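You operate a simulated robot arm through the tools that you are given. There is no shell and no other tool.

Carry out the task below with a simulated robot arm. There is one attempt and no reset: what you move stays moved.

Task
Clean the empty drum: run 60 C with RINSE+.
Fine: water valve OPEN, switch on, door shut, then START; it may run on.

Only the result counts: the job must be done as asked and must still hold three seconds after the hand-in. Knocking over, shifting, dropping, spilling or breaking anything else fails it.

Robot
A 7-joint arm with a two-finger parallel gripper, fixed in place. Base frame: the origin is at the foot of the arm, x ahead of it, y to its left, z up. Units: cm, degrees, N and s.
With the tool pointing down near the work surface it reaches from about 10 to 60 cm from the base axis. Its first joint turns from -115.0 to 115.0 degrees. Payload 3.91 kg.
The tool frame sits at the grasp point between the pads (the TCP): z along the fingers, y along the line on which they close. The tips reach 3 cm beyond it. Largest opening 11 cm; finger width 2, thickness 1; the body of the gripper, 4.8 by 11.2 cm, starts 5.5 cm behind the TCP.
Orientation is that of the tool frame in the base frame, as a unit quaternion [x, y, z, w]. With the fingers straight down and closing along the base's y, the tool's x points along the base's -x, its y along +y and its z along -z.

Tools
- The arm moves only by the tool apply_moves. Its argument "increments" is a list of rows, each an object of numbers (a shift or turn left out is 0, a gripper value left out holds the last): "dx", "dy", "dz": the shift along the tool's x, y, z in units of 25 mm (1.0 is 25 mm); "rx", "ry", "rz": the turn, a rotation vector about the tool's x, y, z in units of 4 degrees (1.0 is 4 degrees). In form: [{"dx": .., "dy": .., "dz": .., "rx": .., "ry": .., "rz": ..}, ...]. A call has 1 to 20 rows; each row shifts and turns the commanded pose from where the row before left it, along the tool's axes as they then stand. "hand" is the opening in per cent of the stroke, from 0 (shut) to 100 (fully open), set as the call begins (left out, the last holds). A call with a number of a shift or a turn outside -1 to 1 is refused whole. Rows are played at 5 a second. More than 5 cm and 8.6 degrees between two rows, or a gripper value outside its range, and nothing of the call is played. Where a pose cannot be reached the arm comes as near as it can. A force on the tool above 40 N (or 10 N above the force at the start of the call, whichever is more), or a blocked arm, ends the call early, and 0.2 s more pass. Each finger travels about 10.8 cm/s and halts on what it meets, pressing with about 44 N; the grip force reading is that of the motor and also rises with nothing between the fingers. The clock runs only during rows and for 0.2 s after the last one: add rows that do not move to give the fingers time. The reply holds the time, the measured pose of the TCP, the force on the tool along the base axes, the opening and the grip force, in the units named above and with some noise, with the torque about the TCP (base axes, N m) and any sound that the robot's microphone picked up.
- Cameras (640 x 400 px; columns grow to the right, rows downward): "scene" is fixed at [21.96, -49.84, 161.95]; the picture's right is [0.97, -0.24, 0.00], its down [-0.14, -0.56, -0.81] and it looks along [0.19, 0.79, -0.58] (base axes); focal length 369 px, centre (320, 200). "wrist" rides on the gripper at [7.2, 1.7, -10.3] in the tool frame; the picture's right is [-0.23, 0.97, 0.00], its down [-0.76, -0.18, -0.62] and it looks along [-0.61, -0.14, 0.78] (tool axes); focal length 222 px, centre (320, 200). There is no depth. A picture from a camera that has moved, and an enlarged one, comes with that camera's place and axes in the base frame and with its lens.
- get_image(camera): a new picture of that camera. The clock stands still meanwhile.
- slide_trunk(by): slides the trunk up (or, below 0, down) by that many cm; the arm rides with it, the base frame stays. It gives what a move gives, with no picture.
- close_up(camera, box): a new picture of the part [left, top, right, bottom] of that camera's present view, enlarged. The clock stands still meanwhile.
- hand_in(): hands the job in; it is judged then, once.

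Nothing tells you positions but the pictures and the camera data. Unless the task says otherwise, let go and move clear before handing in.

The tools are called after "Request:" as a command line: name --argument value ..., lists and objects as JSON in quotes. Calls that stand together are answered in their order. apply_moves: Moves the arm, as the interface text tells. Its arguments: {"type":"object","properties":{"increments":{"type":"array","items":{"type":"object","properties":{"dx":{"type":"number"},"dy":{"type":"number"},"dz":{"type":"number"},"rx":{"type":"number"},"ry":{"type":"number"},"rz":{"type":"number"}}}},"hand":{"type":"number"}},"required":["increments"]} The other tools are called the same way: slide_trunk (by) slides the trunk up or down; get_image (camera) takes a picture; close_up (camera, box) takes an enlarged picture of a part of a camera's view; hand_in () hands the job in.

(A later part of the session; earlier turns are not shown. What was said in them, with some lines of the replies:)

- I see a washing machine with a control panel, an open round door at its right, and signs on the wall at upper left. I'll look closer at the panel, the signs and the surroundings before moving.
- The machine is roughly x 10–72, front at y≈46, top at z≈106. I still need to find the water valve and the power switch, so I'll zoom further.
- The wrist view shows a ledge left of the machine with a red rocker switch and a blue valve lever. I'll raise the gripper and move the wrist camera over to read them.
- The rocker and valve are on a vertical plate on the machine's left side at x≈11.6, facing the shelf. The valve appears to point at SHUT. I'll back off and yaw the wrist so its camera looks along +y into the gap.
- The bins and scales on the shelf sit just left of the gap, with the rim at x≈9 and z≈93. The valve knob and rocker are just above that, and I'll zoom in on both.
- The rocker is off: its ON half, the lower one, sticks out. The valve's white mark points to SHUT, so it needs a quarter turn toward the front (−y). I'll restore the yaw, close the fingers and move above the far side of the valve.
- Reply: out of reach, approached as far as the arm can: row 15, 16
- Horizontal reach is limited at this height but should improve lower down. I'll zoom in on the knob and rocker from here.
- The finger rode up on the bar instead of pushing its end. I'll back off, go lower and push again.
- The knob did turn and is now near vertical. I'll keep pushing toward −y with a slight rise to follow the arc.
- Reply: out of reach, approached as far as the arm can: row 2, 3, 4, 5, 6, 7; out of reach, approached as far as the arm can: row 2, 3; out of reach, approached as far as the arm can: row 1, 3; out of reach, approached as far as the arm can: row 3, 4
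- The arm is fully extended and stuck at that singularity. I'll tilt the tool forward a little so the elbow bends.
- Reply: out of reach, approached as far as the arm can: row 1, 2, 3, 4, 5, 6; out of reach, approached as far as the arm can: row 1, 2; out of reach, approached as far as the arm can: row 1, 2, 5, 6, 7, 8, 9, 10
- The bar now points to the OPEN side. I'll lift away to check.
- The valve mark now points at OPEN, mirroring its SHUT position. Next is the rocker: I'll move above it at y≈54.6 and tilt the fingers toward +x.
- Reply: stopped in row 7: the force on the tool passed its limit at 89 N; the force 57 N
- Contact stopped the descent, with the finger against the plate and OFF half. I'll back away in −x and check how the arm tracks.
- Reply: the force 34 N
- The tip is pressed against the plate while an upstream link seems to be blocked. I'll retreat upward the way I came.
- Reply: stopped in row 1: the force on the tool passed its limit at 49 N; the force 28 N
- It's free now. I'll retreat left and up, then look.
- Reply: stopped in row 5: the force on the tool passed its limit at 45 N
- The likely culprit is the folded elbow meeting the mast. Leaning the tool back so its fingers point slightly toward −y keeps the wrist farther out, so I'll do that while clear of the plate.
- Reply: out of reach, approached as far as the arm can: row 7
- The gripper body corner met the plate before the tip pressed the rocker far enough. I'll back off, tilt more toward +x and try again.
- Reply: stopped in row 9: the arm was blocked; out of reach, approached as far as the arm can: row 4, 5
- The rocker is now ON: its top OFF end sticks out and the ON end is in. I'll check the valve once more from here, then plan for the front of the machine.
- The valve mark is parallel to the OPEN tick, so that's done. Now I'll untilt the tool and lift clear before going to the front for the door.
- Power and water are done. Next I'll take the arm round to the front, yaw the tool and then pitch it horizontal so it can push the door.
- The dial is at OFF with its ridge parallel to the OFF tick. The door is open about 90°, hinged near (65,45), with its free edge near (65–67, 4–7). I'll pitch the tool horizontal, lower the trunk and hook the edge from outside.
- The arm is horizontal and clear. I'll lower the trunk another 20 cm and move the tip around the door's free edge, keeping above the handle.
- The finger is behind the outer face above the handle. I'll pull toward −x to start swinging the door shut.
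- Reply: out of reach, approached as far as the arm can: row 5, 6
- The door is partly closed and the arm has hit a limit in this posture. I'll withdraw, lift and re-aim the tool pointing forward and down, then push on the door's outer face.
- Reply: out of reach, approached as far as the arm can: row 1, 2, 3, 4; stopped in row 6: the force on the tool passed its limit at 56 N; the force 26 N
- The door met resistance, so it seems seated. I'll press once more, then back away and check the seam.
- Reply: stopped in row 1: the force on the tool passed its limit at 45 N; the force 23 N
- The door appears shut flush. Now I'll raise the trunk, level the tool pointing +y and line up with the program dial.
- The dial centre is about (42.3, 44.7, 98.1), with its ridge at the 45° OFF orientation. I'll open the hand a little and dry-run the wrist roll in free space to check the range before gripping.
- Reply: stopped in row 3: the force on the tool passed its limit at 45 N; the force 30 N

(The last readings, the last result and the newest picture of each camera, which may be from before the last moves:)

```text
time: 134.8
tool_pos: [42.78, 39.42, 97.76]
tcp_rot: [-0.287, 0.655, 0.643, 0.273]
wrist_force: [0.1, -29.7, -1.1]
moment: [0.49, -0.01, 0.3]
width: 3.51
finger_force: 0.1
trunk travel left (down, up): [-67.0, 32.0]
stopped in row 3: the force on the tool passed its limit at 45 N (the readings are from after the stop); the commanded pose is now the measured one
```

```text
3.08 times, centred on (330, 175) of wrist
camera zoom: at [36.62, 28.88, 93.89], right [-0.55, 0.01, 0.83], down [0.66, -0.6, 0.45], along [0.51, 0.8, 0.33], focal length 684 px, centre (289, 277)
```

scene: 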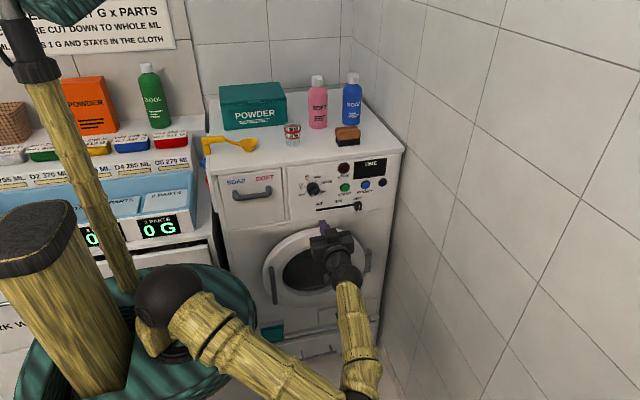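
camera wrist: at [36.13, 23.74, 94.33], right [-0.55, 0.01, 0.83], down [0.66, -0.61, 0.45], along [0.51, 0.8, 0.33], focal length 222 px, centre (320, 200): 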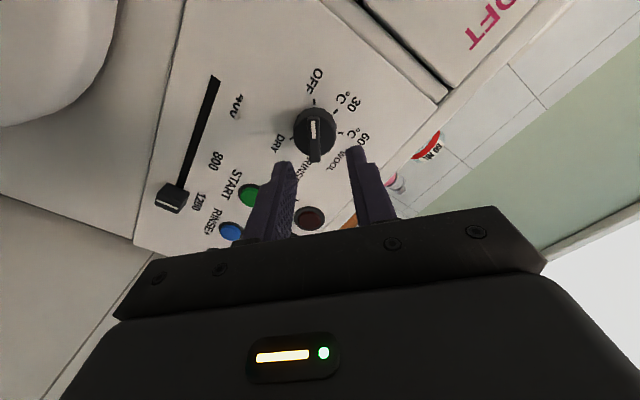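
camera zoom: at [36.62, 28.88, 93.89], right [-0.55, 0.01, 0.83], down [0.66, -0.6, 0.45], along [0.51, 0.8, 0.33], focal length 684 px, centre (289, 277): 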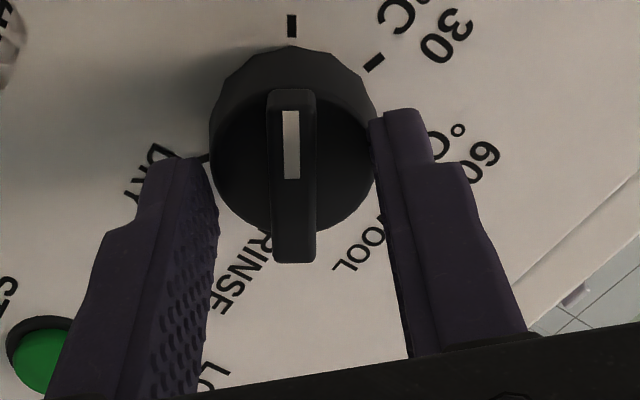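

The fingertips have reached the dial's base and straddle the ridge. I'll ease back slightly and close on it.

Request:
apply_moves --hand 0 --increments '[{"dz": -0.12}, {}, {}, {}, {}]'

Request:
close_up --camera "wrist" --box '[230, 110, 430, 240]'

```text
time: 136.0
tool_pos: [42.83, 39.3, 97.68]
tcp_rot: [-0.288, 0.655, 0.643, 0.273]
wrist_force: [6.6, 2.6, 21.5]
moment: [0.69, 1.09, 0.12]
width: 1.36
finger_force: 44.6
trunk travel left (down, up): [-67.0, 32.0]
```

```text
3.08 times, centred on (330, 175) of wrist
camera zoom: at [36.53, 28.85, 93.92], right [-0.55, 0.01, 0.83], down [0.66, -0.6, 0.45], along [0.51, 0.8, 0.33], focal length 684 px, centre (289, 277)
```

zoom: 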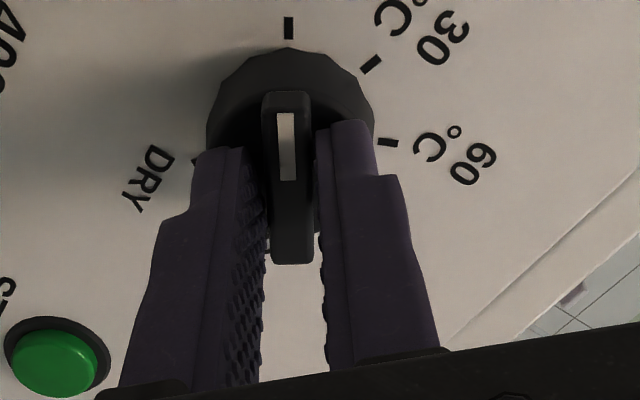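

Request:
apply_moves --increments '[{"dx": -0.05, "dy": 0.03}, {"rz": 1}, {"rz": 1}, {"rz": 1}, {"rz": 1}, {}]'

Request:
close_up --camera "wrist" --box '[230, 110, 430, 240]'

```text
time: 137.4
tool_pos: [42.6, 39.4, 97.66]
tcp_rot: [-0.194, 0.69, 0.674, 0.178]
wrist_force: [-5.5, -15.7, -5.3]
moment: [-0.3, 0.03, 1.55]
width: 0.99
finger_force: 44.7
trunk travel left (down, up): [-67.0, 32.0]
```

```text
3.08 times, centred on (330, 175) of wrist
camera zoom: at [35.59, 28.85, 95.81], right [-0.3, 0.02, 0.95], down [0.76, -0.6, 0.25], along [0.58, 0.8, 0.17], focal length 684 px, centre (289, 277)
```

zoom: 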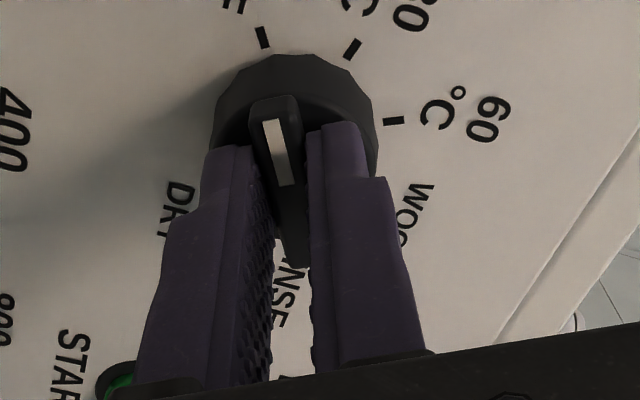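

The fingers are now aligned with the ridge, which is still at OFF (about 216°), and 60 °C is at about 113°. I'll centre slightly and keep rolling clockwise.

Request:
apply_moves --increments '[{"dx": -0.05, "dy": 0.08}, {"rz": 1}, {"rz": 1}, {"rz": 1}, {"rz": 1}, {"rz": 1}, {"rz": 1}, {"rz": 1}, {"rz": 1}, {}]'

Request:
close_up --camera "wrist" --box '[230, 110, 430, 240]'

Request:
close_up --camera "scene" --box '[270, 150, 390, 230]'

```text
time: 138.2
tool_pos: [42.76, 39.26, 97.85]
tcp_rot: [-0.155, 0.701, 0.683, 0.139]
wrist_force: [-3.3, -11.6, -2.7]
moment: [0.98, 0.0, -0.58]
width: 0.98
finger_force: 44.6
trunk travel left (down, up): [-67.0, 32.0]
stopped in row 3: the force on the tool passed its limit at 40 N (the readings are from after the stop); the commanded pose is now the measured one
```

```text
3.08 times, centred on (330, 175) of wrist
camera zoom: at [35.37, 28.86, 96.71], right [-0.19, 0.03, 0.98], down [0.78, -0.6, 0.17], along [0.6, 0.8, 0.09], focal length 684 px, centre (289, 277)
```

zoom: 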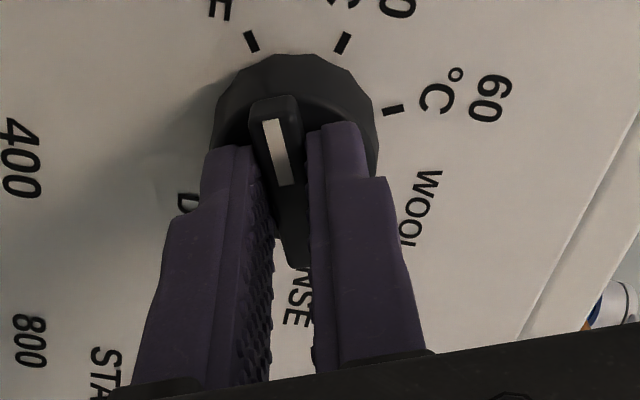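

```text
5.00 times, centred on (330, 190) of scene
camera zoom: at [21.96, -49.84, 161.95], right [0.97, -0.24, 0.0], down [-0.14, -0.56, -0.81], along [0.19, 0.79, -0.58], focal length 1847 px, centre (270, 250)
```

zoom: 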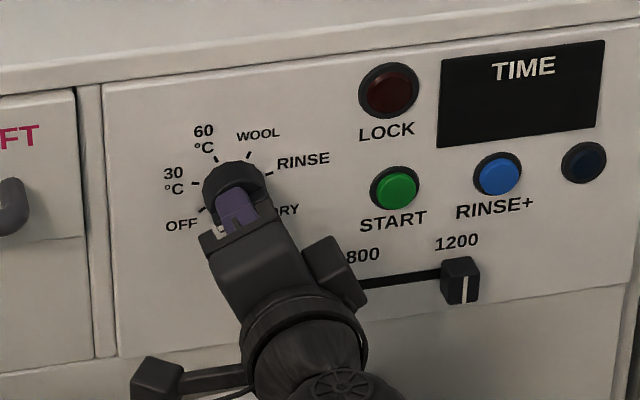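

Request:
apply_moves --increments '[{"dz": -0.12}, {"rz": 1}, {"rz": 1}, {"rz": 1}, {"rz": 1}, {}]'

Request:
close_up --camera "wrist" --box '[230, 110, 430, 240]'

```text
time: 139.6
tool_pos: [42.58, 39.39, 97.95]
tcp_rot: [-0.056, 0.716, 0.695, 0.044]
wrist_force: [8.1, 24.1, 22.8]
moment: [0.88, -0.06, 0.72]
width: 0.99
finger_force: 45.1
trunk travel left (down, up): [-67.0, 32.0]
```

```text
3.08 times, centred on (330, 175) of wrist
camera zoom: at [35.23, 28.9, 98.82], right [0.09, 0.03, 1.0], down [0.79, -0.61, -0.05], along [0.61, 0.79, -0.08], focal length 684 px, centre (289, 277)
```

zoom: 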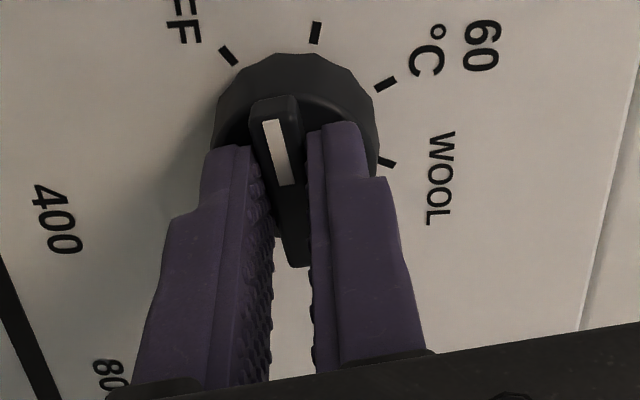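

Request:
apply_moves --increments '[{"dz": 0.08}, {"rz": 1}, {"rz": 1}, {"rz": 1}, {"rz": 1}, {"rz": 1}, {"rz": 1}, {"rz": 1}, {"rz": 1}, {}]'

Request:
close_up --camera "wrist" --box '[230, 110, 430, 240]'

```text
time: 141.8
tool_pos: [42.63, 39.26, 97.99]
tcp_rot: [0.143, 0.703, 0.68, -0.151]
wrist_force: [0.8, -2.2, 22.5]
moment: [1.48, -0.04, 0.99]
width: 1.03
finger_force: 45.2
trunk travel left (down, up): [-67.0, 32.0]
```

```text
3.08 times, centred on (330, 175) of wrist
camera zoom: at [36.73, 29.01, 102.78], right [0.6, 0.03, 0.8], down [0.64, -0.62, -0.45], along [0.48, 0.78, -0.4], focal length 684 px, centre (289, 277)
```

zoom: 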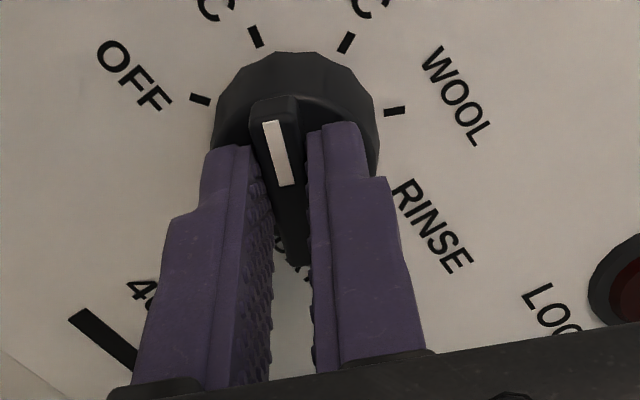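

Request:
apply_moves --increments '[{"rz": 1}, {"rz": 1}, {"rz": 1}, {"rz": 1}, {"rz": 1}, {"rz": 1}, {"rz": 1}, {"rz": 1}, {"rz": 1}, {"rz": 1}, {"rz": 1}, {"rz": 0.5}, {}]'

Request:
close_up --camera "wrist" --box '[230, 110, 430, 240]'

Request:
close_up --camera "scene" --box '[270, 150, 390, 230]'

```text
time: 144.6
tool_pos: [42.71, 39.35, 98.18]
tcp_rot: [0.405, 0.59, 0.569, -0.405]
wrist_force: [14.0, 3.3, 31.5]
moment: [1.35, -0.07, -0.67]
width: 1.01
finger_force: 44.6
trunk travel left (down, up): [-67.0, 32.0]
```

```text
3.08 times, centred on (330, 175) of wrist
camera zoom: at [41.9, 29.14, 105.75], right [0.99, 0.02, 0.12], down [0.1, -0.64, -0.76], along [0.06, 0.77, -0.64], focal length 684 px, centre (289, 277)
```

zoom: 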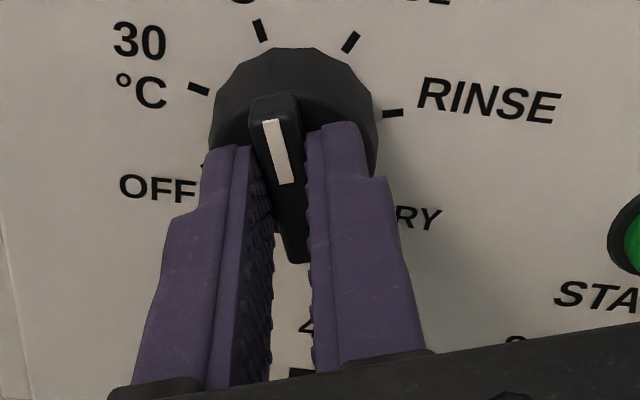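

```text
5.00 times, centred on (330, 190) of scene
camera zoom: at [21.96, -49.84, 161.95], right [0.97, -0.24, 0.0], down [-0.14, -0.56, -0.81], along [0.19, 0.79, -0.58], focal length 1847 px, centre (270, 250)
```

zoom: 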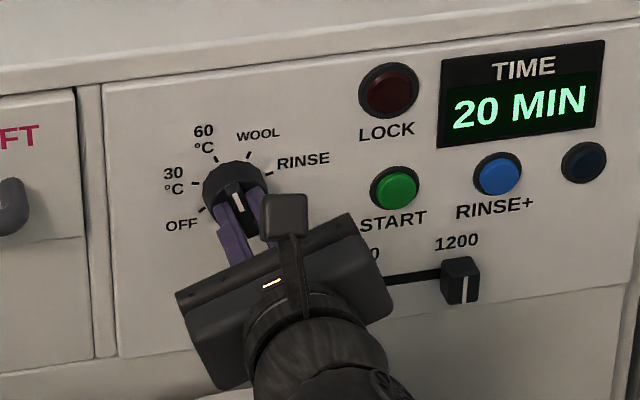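

The display is lit at 20 MIN and the pointer lines up with the 60 °C tick. I'll release, back off and verify.

Request:
apply_moves --hand 35 --increments '[{}, {}, {}, {"dz": -0.6}, {"dz": -1}, {"dz": -1}, {"dz": -1}, {}]'

Request:
close_up --camera "scene" --box '[270, 150, 390, 230]'

Request:
get_image --camera "wrist"

```text
time: 146.4
tool_pos: [42.68, 30.46, 98.08]
tcp_rot: [0.406, 0.592, 0.567, -0.404]
wrist_force: [-0.2, -0.9, -0.2]
moment: [-0.01, 0.01, -0.05]
width: 3.87
finger_force: 0.0
trunk travel left (down, up): [-67.0, 32.0]
```

```text
5.00 times, centred on (330, 190) of scene
camera zoom: at [21.96, -49.84, 161.95], right [0.97, -0.24, 0.0], down [-0.14, -0.56, -0.81], along [0.19, 0.79, -0.58], focal length 1847 px, centre (270, 250)
```

zoom: 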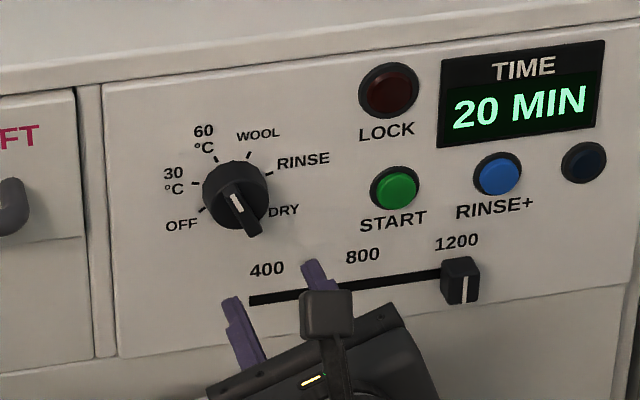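

```text
taken
camera wrist: at [41.84, 20.36, 105.82], right [0.99, 0.02, 0.12], down [0.11, -0.65, -0.76], along [0.06, 0.76, -0.64], focal length 222 px, centre (320, 200)
```

wrist: 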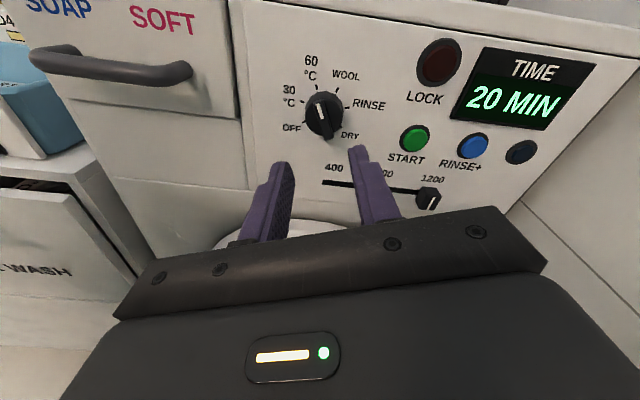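

The dial is set to 60 °C and the display shows 20 MIN. Next I'll close the fingers and press RINSE+ at about (60.2, 44.2, 96.2).

Request:
apply_moves --hand 0 --increments '[{"dx": -0.429, "dy": 0.923}, {"dx": -0.429, "dy": 0.923}, {"dx": -0.429, "dy": 0.923}, {"dx": -0.429, "dy": 0.923}, {"dx": -0.429, "dy": 0.923}, {"dx": -0.429, "dy": 0.923}, {"dx": -0.429, "dy": 0.923}, {"dz": 0.697}, {"dz": 0.697}, {"dz": 0.697}, {}]'

Request:
get_image --camera "wrist"

Request:
close_up --camera "scene" --box '[290, 150, 410, 230]'

```text
time: 148.8
tool_pos: [60.21, 36.04, 96.16]
tcp_rot: [0.407, 0.592, 0.567, -0.404]
wrist_force: [-0.9, 0.4, -0.3]
moment: [0.04, 0.02, -0.02]
width: 0.0
finger_force: 37.9
trunk travel left (down, up): [-67.0, 32.0]
```

```text
taken
camera wrist: at [59.49, 25.95, 103.92], right [0.99, 0.02, 0.12], down [0.1, -0.65, -0.76], along [0.06, 0.76, -0.64], focal length 222 px, centre (320, 200)
```

wrist: 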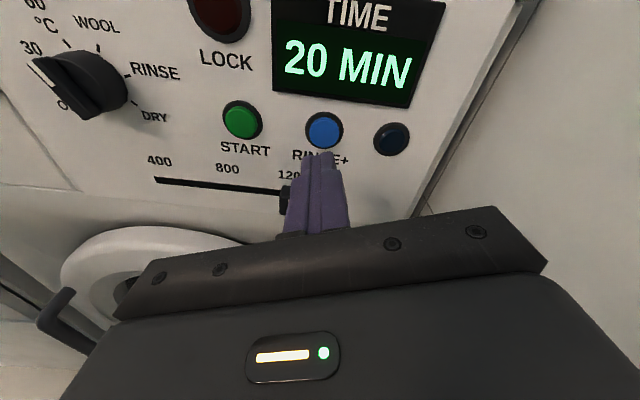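

```text
5.00 times, centred on (350, 190) of scene
camera zoom: at [21.96, -49.84, 161.95], right [0.97, -0.24, 0.0], down [-0.14, -0.56, -0.81], along [0.19, 0.79, -0.58], focal length 1847 px, centre (170, 250)
```

zoom: 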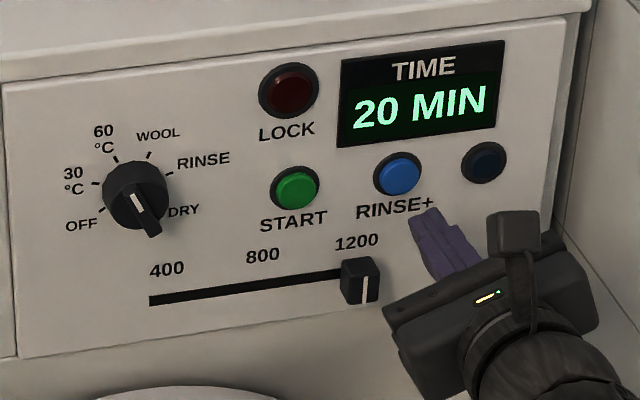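

Request:
apply_moves --increments '[{"dx": 0.19, "dy": 0.1}, {"dz": 0.8}, {"dz": 0.7}, {"dz": 0.1}, {}]'

Request:
close_up --camera "wrist" --box '[250, 70, 410, 200]'

Request:
close_up --camera "scene" --box '[290, 150, 410, 230]'

```text
time: 150.0
tool_pos: [60.37, 39.9, 96.66]
tcp_rot: [0.407, 0.592, 0.567, -0.403]
wrist_force: [-0.4, 0.3, -0.4]
moment: [-0.02, 0.05, -0.03]
width: 0.04
finger_force: 38.0
trunk travel left (down, up): [-67.0, 32.0]
```

```text
3.08 times, centred on (330, 135) of wrist
camera zoom: at [59.56, 29.75, 104.36], right [0.99, 0.02, 0.12], down [0.11, -0.65, -0.76], along [0.06, 0.76, -0.64], focal length 684 px, centre (289, 400)
```

zoom: 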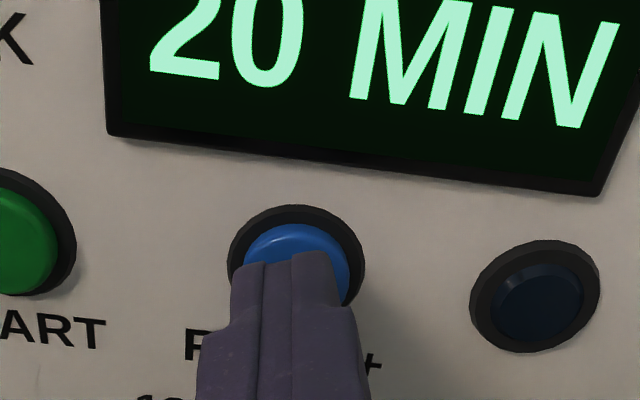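

```text
5.00 times, centred on (350, 190) of scene
camera zoom: at [21.96, -49.84, 161.95], right [0.97, -0.24, 0.0], down [-0.14, -0.56, -0.81], along [0.19, 0.79, -0.58], focal length 1847 px, centre (170, 250)
```

zoom: 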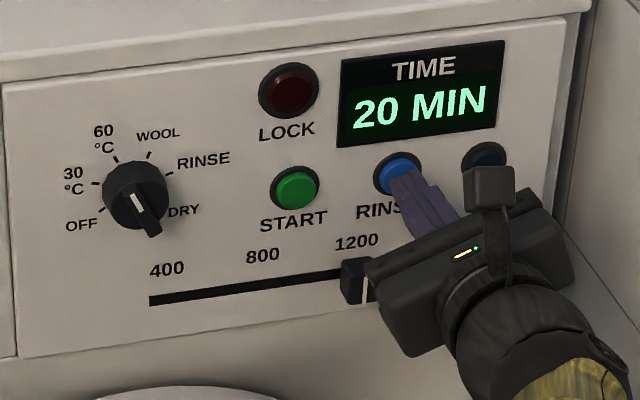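

Request:
apply_moves --increments '[{"dz": 0.1}, {"dz": 0.1}, {"dz": 0.1}, {}]'

Request:
close_up --camera "wrist" --box '[250, 30, 410, 160]'

```text
time: 151.0
tool_pos: [60.45, 40.61, 96.76]
tcp_rot: [0.406, 0.592, 0.566, -0.404]
wrist_force: [0.1, -1.3, -0.3]
moment: [-0.01, 0.01, 0.02]
width: 0.0
finger_force: 37.4
trunk travel left (down, up): [-67.0, 32.0]
```

```text
3.08 times, centred on (330, 95) of wrist
camera zoom: at [59.65, 30.52, 104.4], right [0.99, 0.02, 0.12], down [0.11, -0.65, -0.76], along [0.06, 0.76, -0.64], focal length 684 px, centre (289, 523)
```

zoom: 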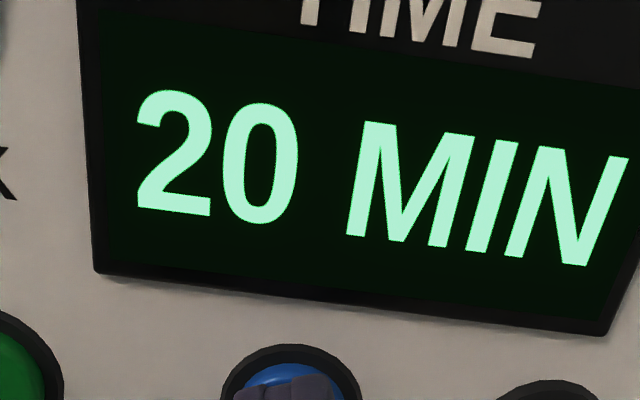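

Contact is just starting, so I'll press in a little further.

Request:
apply_moves --increments '[{"dz": 0.1}, {"dz": 0.1}, {}]'

Request:
close_up --camera "wrist" --box '[250, 30, 430, 190]'

```text
time: 151.8
tool_pos: [60.38, 41.13, 96.72]
tcp_rot: [0.407, 0.591, 0.567, -0.404]
wrist_force: [1.5, -1.4, 1.1]
moment: [0.04, -0.01, 0.01]
width: 0.03
finger_force: 38.1
trunk travel left (down, up): [-67.0, 32.0]
heard: click
```

```text
2.50 times, centred on (340, 110) of wrist
camera zoom: at [59.6, 31.02, 104.42], right [0.99, 0.02, 0.12], down [0.1, -0.65, -0.76], along [0.06, 0.76, -0.64], focal length 555 px, centre (270, 425)
```

zoom: 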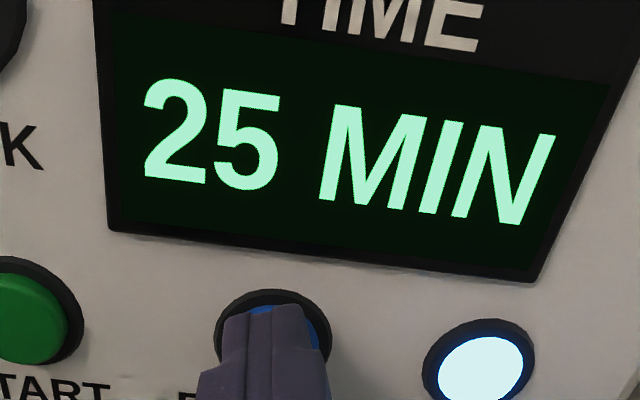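

There was a click: the RINSE+ lamp is lit and the time is now 25 MIN. I'll retract and move over to START.

Request:
apply_moves --increments '[{"dz": -1}, {"dz": -1}, {"dx": 0.326, "dy": -0.89}, {"dx": 0.326, "dy": -0.89}, {"dx": 0.326, "dy": -0.89}, {}]'

Request:
get_image --camera "wrist"

Request:
close_up --camera "scene" --box '[290, 150, 410, 230]'

Request:
get_image --camera "scene"

```text
time: 153.2
tool_pos: [53.4, 35.95, 96.78]
tcp_rot: [0.406, 0.592, 0.566, -0.405]
wrist_force: [-0.5, 1.0, -0.7]
moment: [0.0, 0.01, 0.01]
width: 0.0
finger_force: 37.5
trunk travel left (down, up): [-67.0, 32.0]
```

```text
taken
camera wrist: at [52.58, 25.89, 104.52], right [0.99, 0.02, 0.12], down [0.11, -0.65, -0.76], along [0.06, 0.76, -0.64], focal length 222 px, centre (320, 200)
```

wrist: 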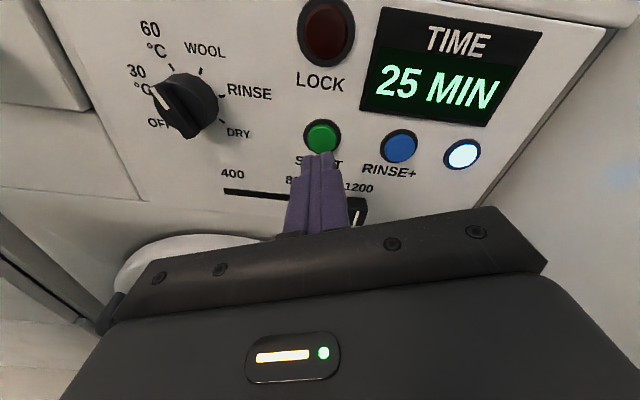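

```text
5.00 times, centred on (350, 190) of scene
camera zoom: at [21.96, -49.84, 161.95], right [0.97, -0.24, 0.0], down [-0.14, -0.56, -0.81], along [0.19, 0.79, -0.58], focal length 1847 px, centre (170, 250)
```

zoom: 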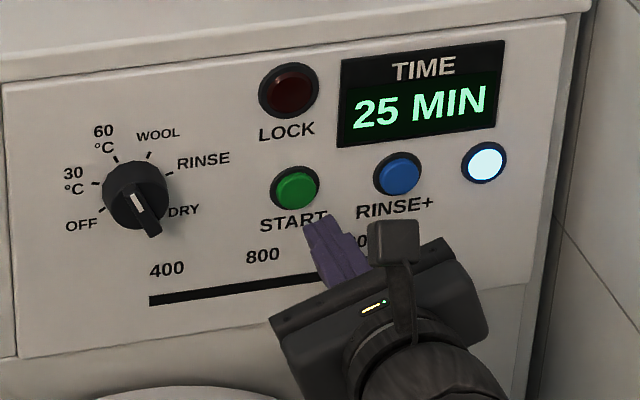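

```text
taken
```

scene: 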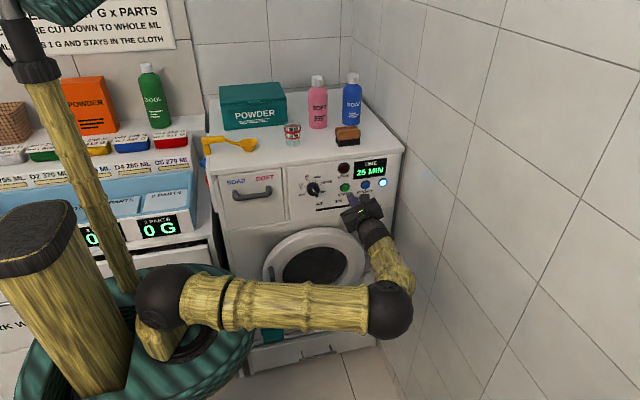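

START is lined up. Pressing it now.

Request:
apply_moves --increments '[{"dz": 0.8}, {"dz": 0.8}, {"dz": 0.15}, {"dz": 0.1}, {"dz": 0.1}, {"dz": 0.1}, {}]'

Request:
close_up --camera "scene" --box '[290, 150, 410, 230]'

```text
time: 154.8
tool_pos: [53.3, 41.22, 96.77]
tcp_rot: [0.407, 0.592, 0.566, -0.405]
wrist_force: [-0.3, -2.2, -1.2]
moment: [-0.03, 0.0, -0.01]
width: 0.01
finger_force: 38.2
trunk travel left (down, up): [-67.0, 32.0]
heard: click
```

```text
5.00 times, centred on (350, 190) of scene
camera zoom: at [21.96, -49.84, 161.95], right [0.97, -0.24, 0.0], down [-0.14, -0.56, -0.81], along [0.19, 0.79, -0.58], focal length 1847 px, centre (170, 250)
```

zoom: 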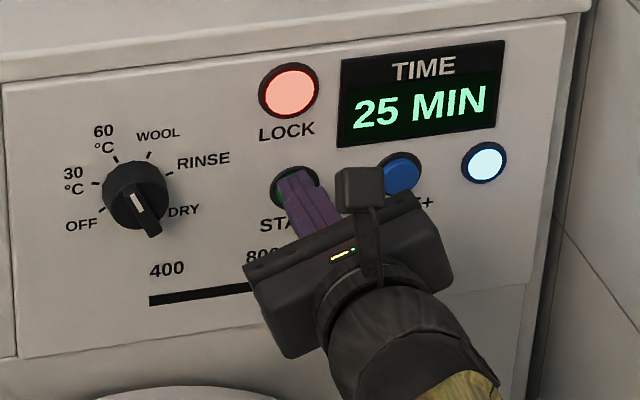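

The LOCK lamp is lit after the click, so the program has started. I'll back well clear and confirm it keeps running.

Request:
apply_moves --increments '[{"dz": -1}, {"dz": -1}, {"dz": -1}, {"dz": -1}, {"dz": -1}, {"dz": -1}, {}, {}, {}, {}, {}, {}]'

Request:
get_image --camera "scene"

Request:
close_up --camera "scene" --box '[290, 150, 410, 230]'

Request:
close_up --camera "scene" --box '[170, 60, 410, 210]'

```text
time: 157.4
tool_pos: [53.59, 26.22, 97.19]
tcp_rot: [0.407, 0.592, 0.567, -0.404]
wrist_force: [0.1, -0.3, -0.1]
moment: [-0.04, 0.0, 0.04]
width: 0.0
finger_force: 37.3
trunk travel left (down, up): [-67.0, 32.0]
```

```text
taken
```

scene: 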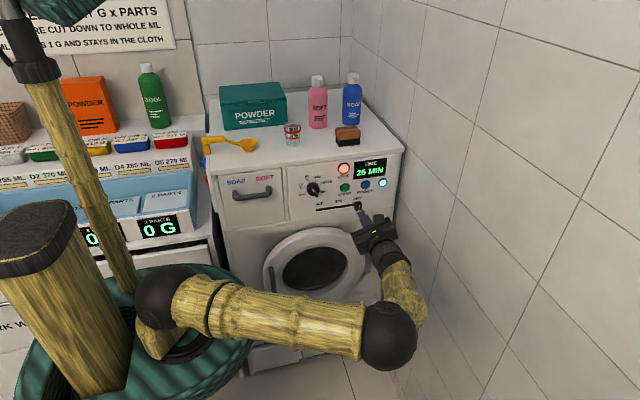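

```text
5.00 times, centred on (350, 190) of scene
camera zoom: at [21.96, -49.84, 161.95], right [0.97, -0.24, 0.0], down [-0.14, -0.56, -0.81], along [0.19, 0.79, -0.58], focal length 1847 px, centre (170, 250)
```

zoom: 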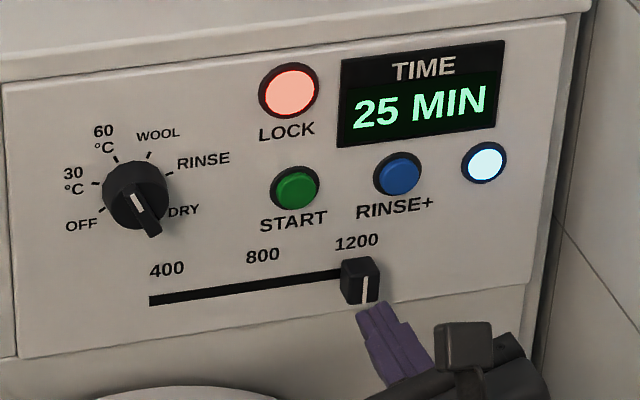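

```text
2.67 times, centred on (290, 135) of scene
camera zoom: at [21.96, -49.84, 161.95], right [0.97, -0.24, 0.0], down [-0.14, -0.56, -0.81], along [0.19, 0.79, -0.58], focal length 985 px, centre (400, 373)
```

zoom: 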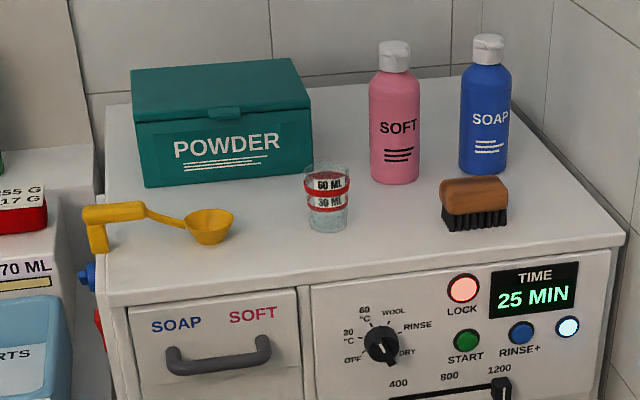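

The machine is running 60 °C with RINSE+: the lock is lit, the display shows 25 MIN, the valve is open and the power is on. The door is shut, nothing else has moved and the arm is clear, so I'm handing in.

Request:
hand_in

```text
The job is handed in.
```

The machine is running the 60 °C program with RINSE+ on the empty drum, and the job is handed in. The hand-in reply gave no verdict.

- **Water valve:** turned from SHUT to OPEN; the mark lines up with the OPEN tick.
- **Mains switch:** pressed to ON.
- **Door:** swung shut and locked; the LOCK lamp came on after START.
- **Program:** the dial is at 60 °C. RINSE+ clicked and its lamp lit, and the display went from 20 to 25 MIN.
- **Start:** pressed last, with a click; the lock lamp and 25 MIN display were still lit when I handed in.

While I was pressing the mains switch, the arm met resistance a few times and the gripper touched the switch plate. The last pictures show the spoon, bottles, cup, brush and powder box on the machine, and the shelf items in view, where they started. The arm was clear of the machine at hand-in.
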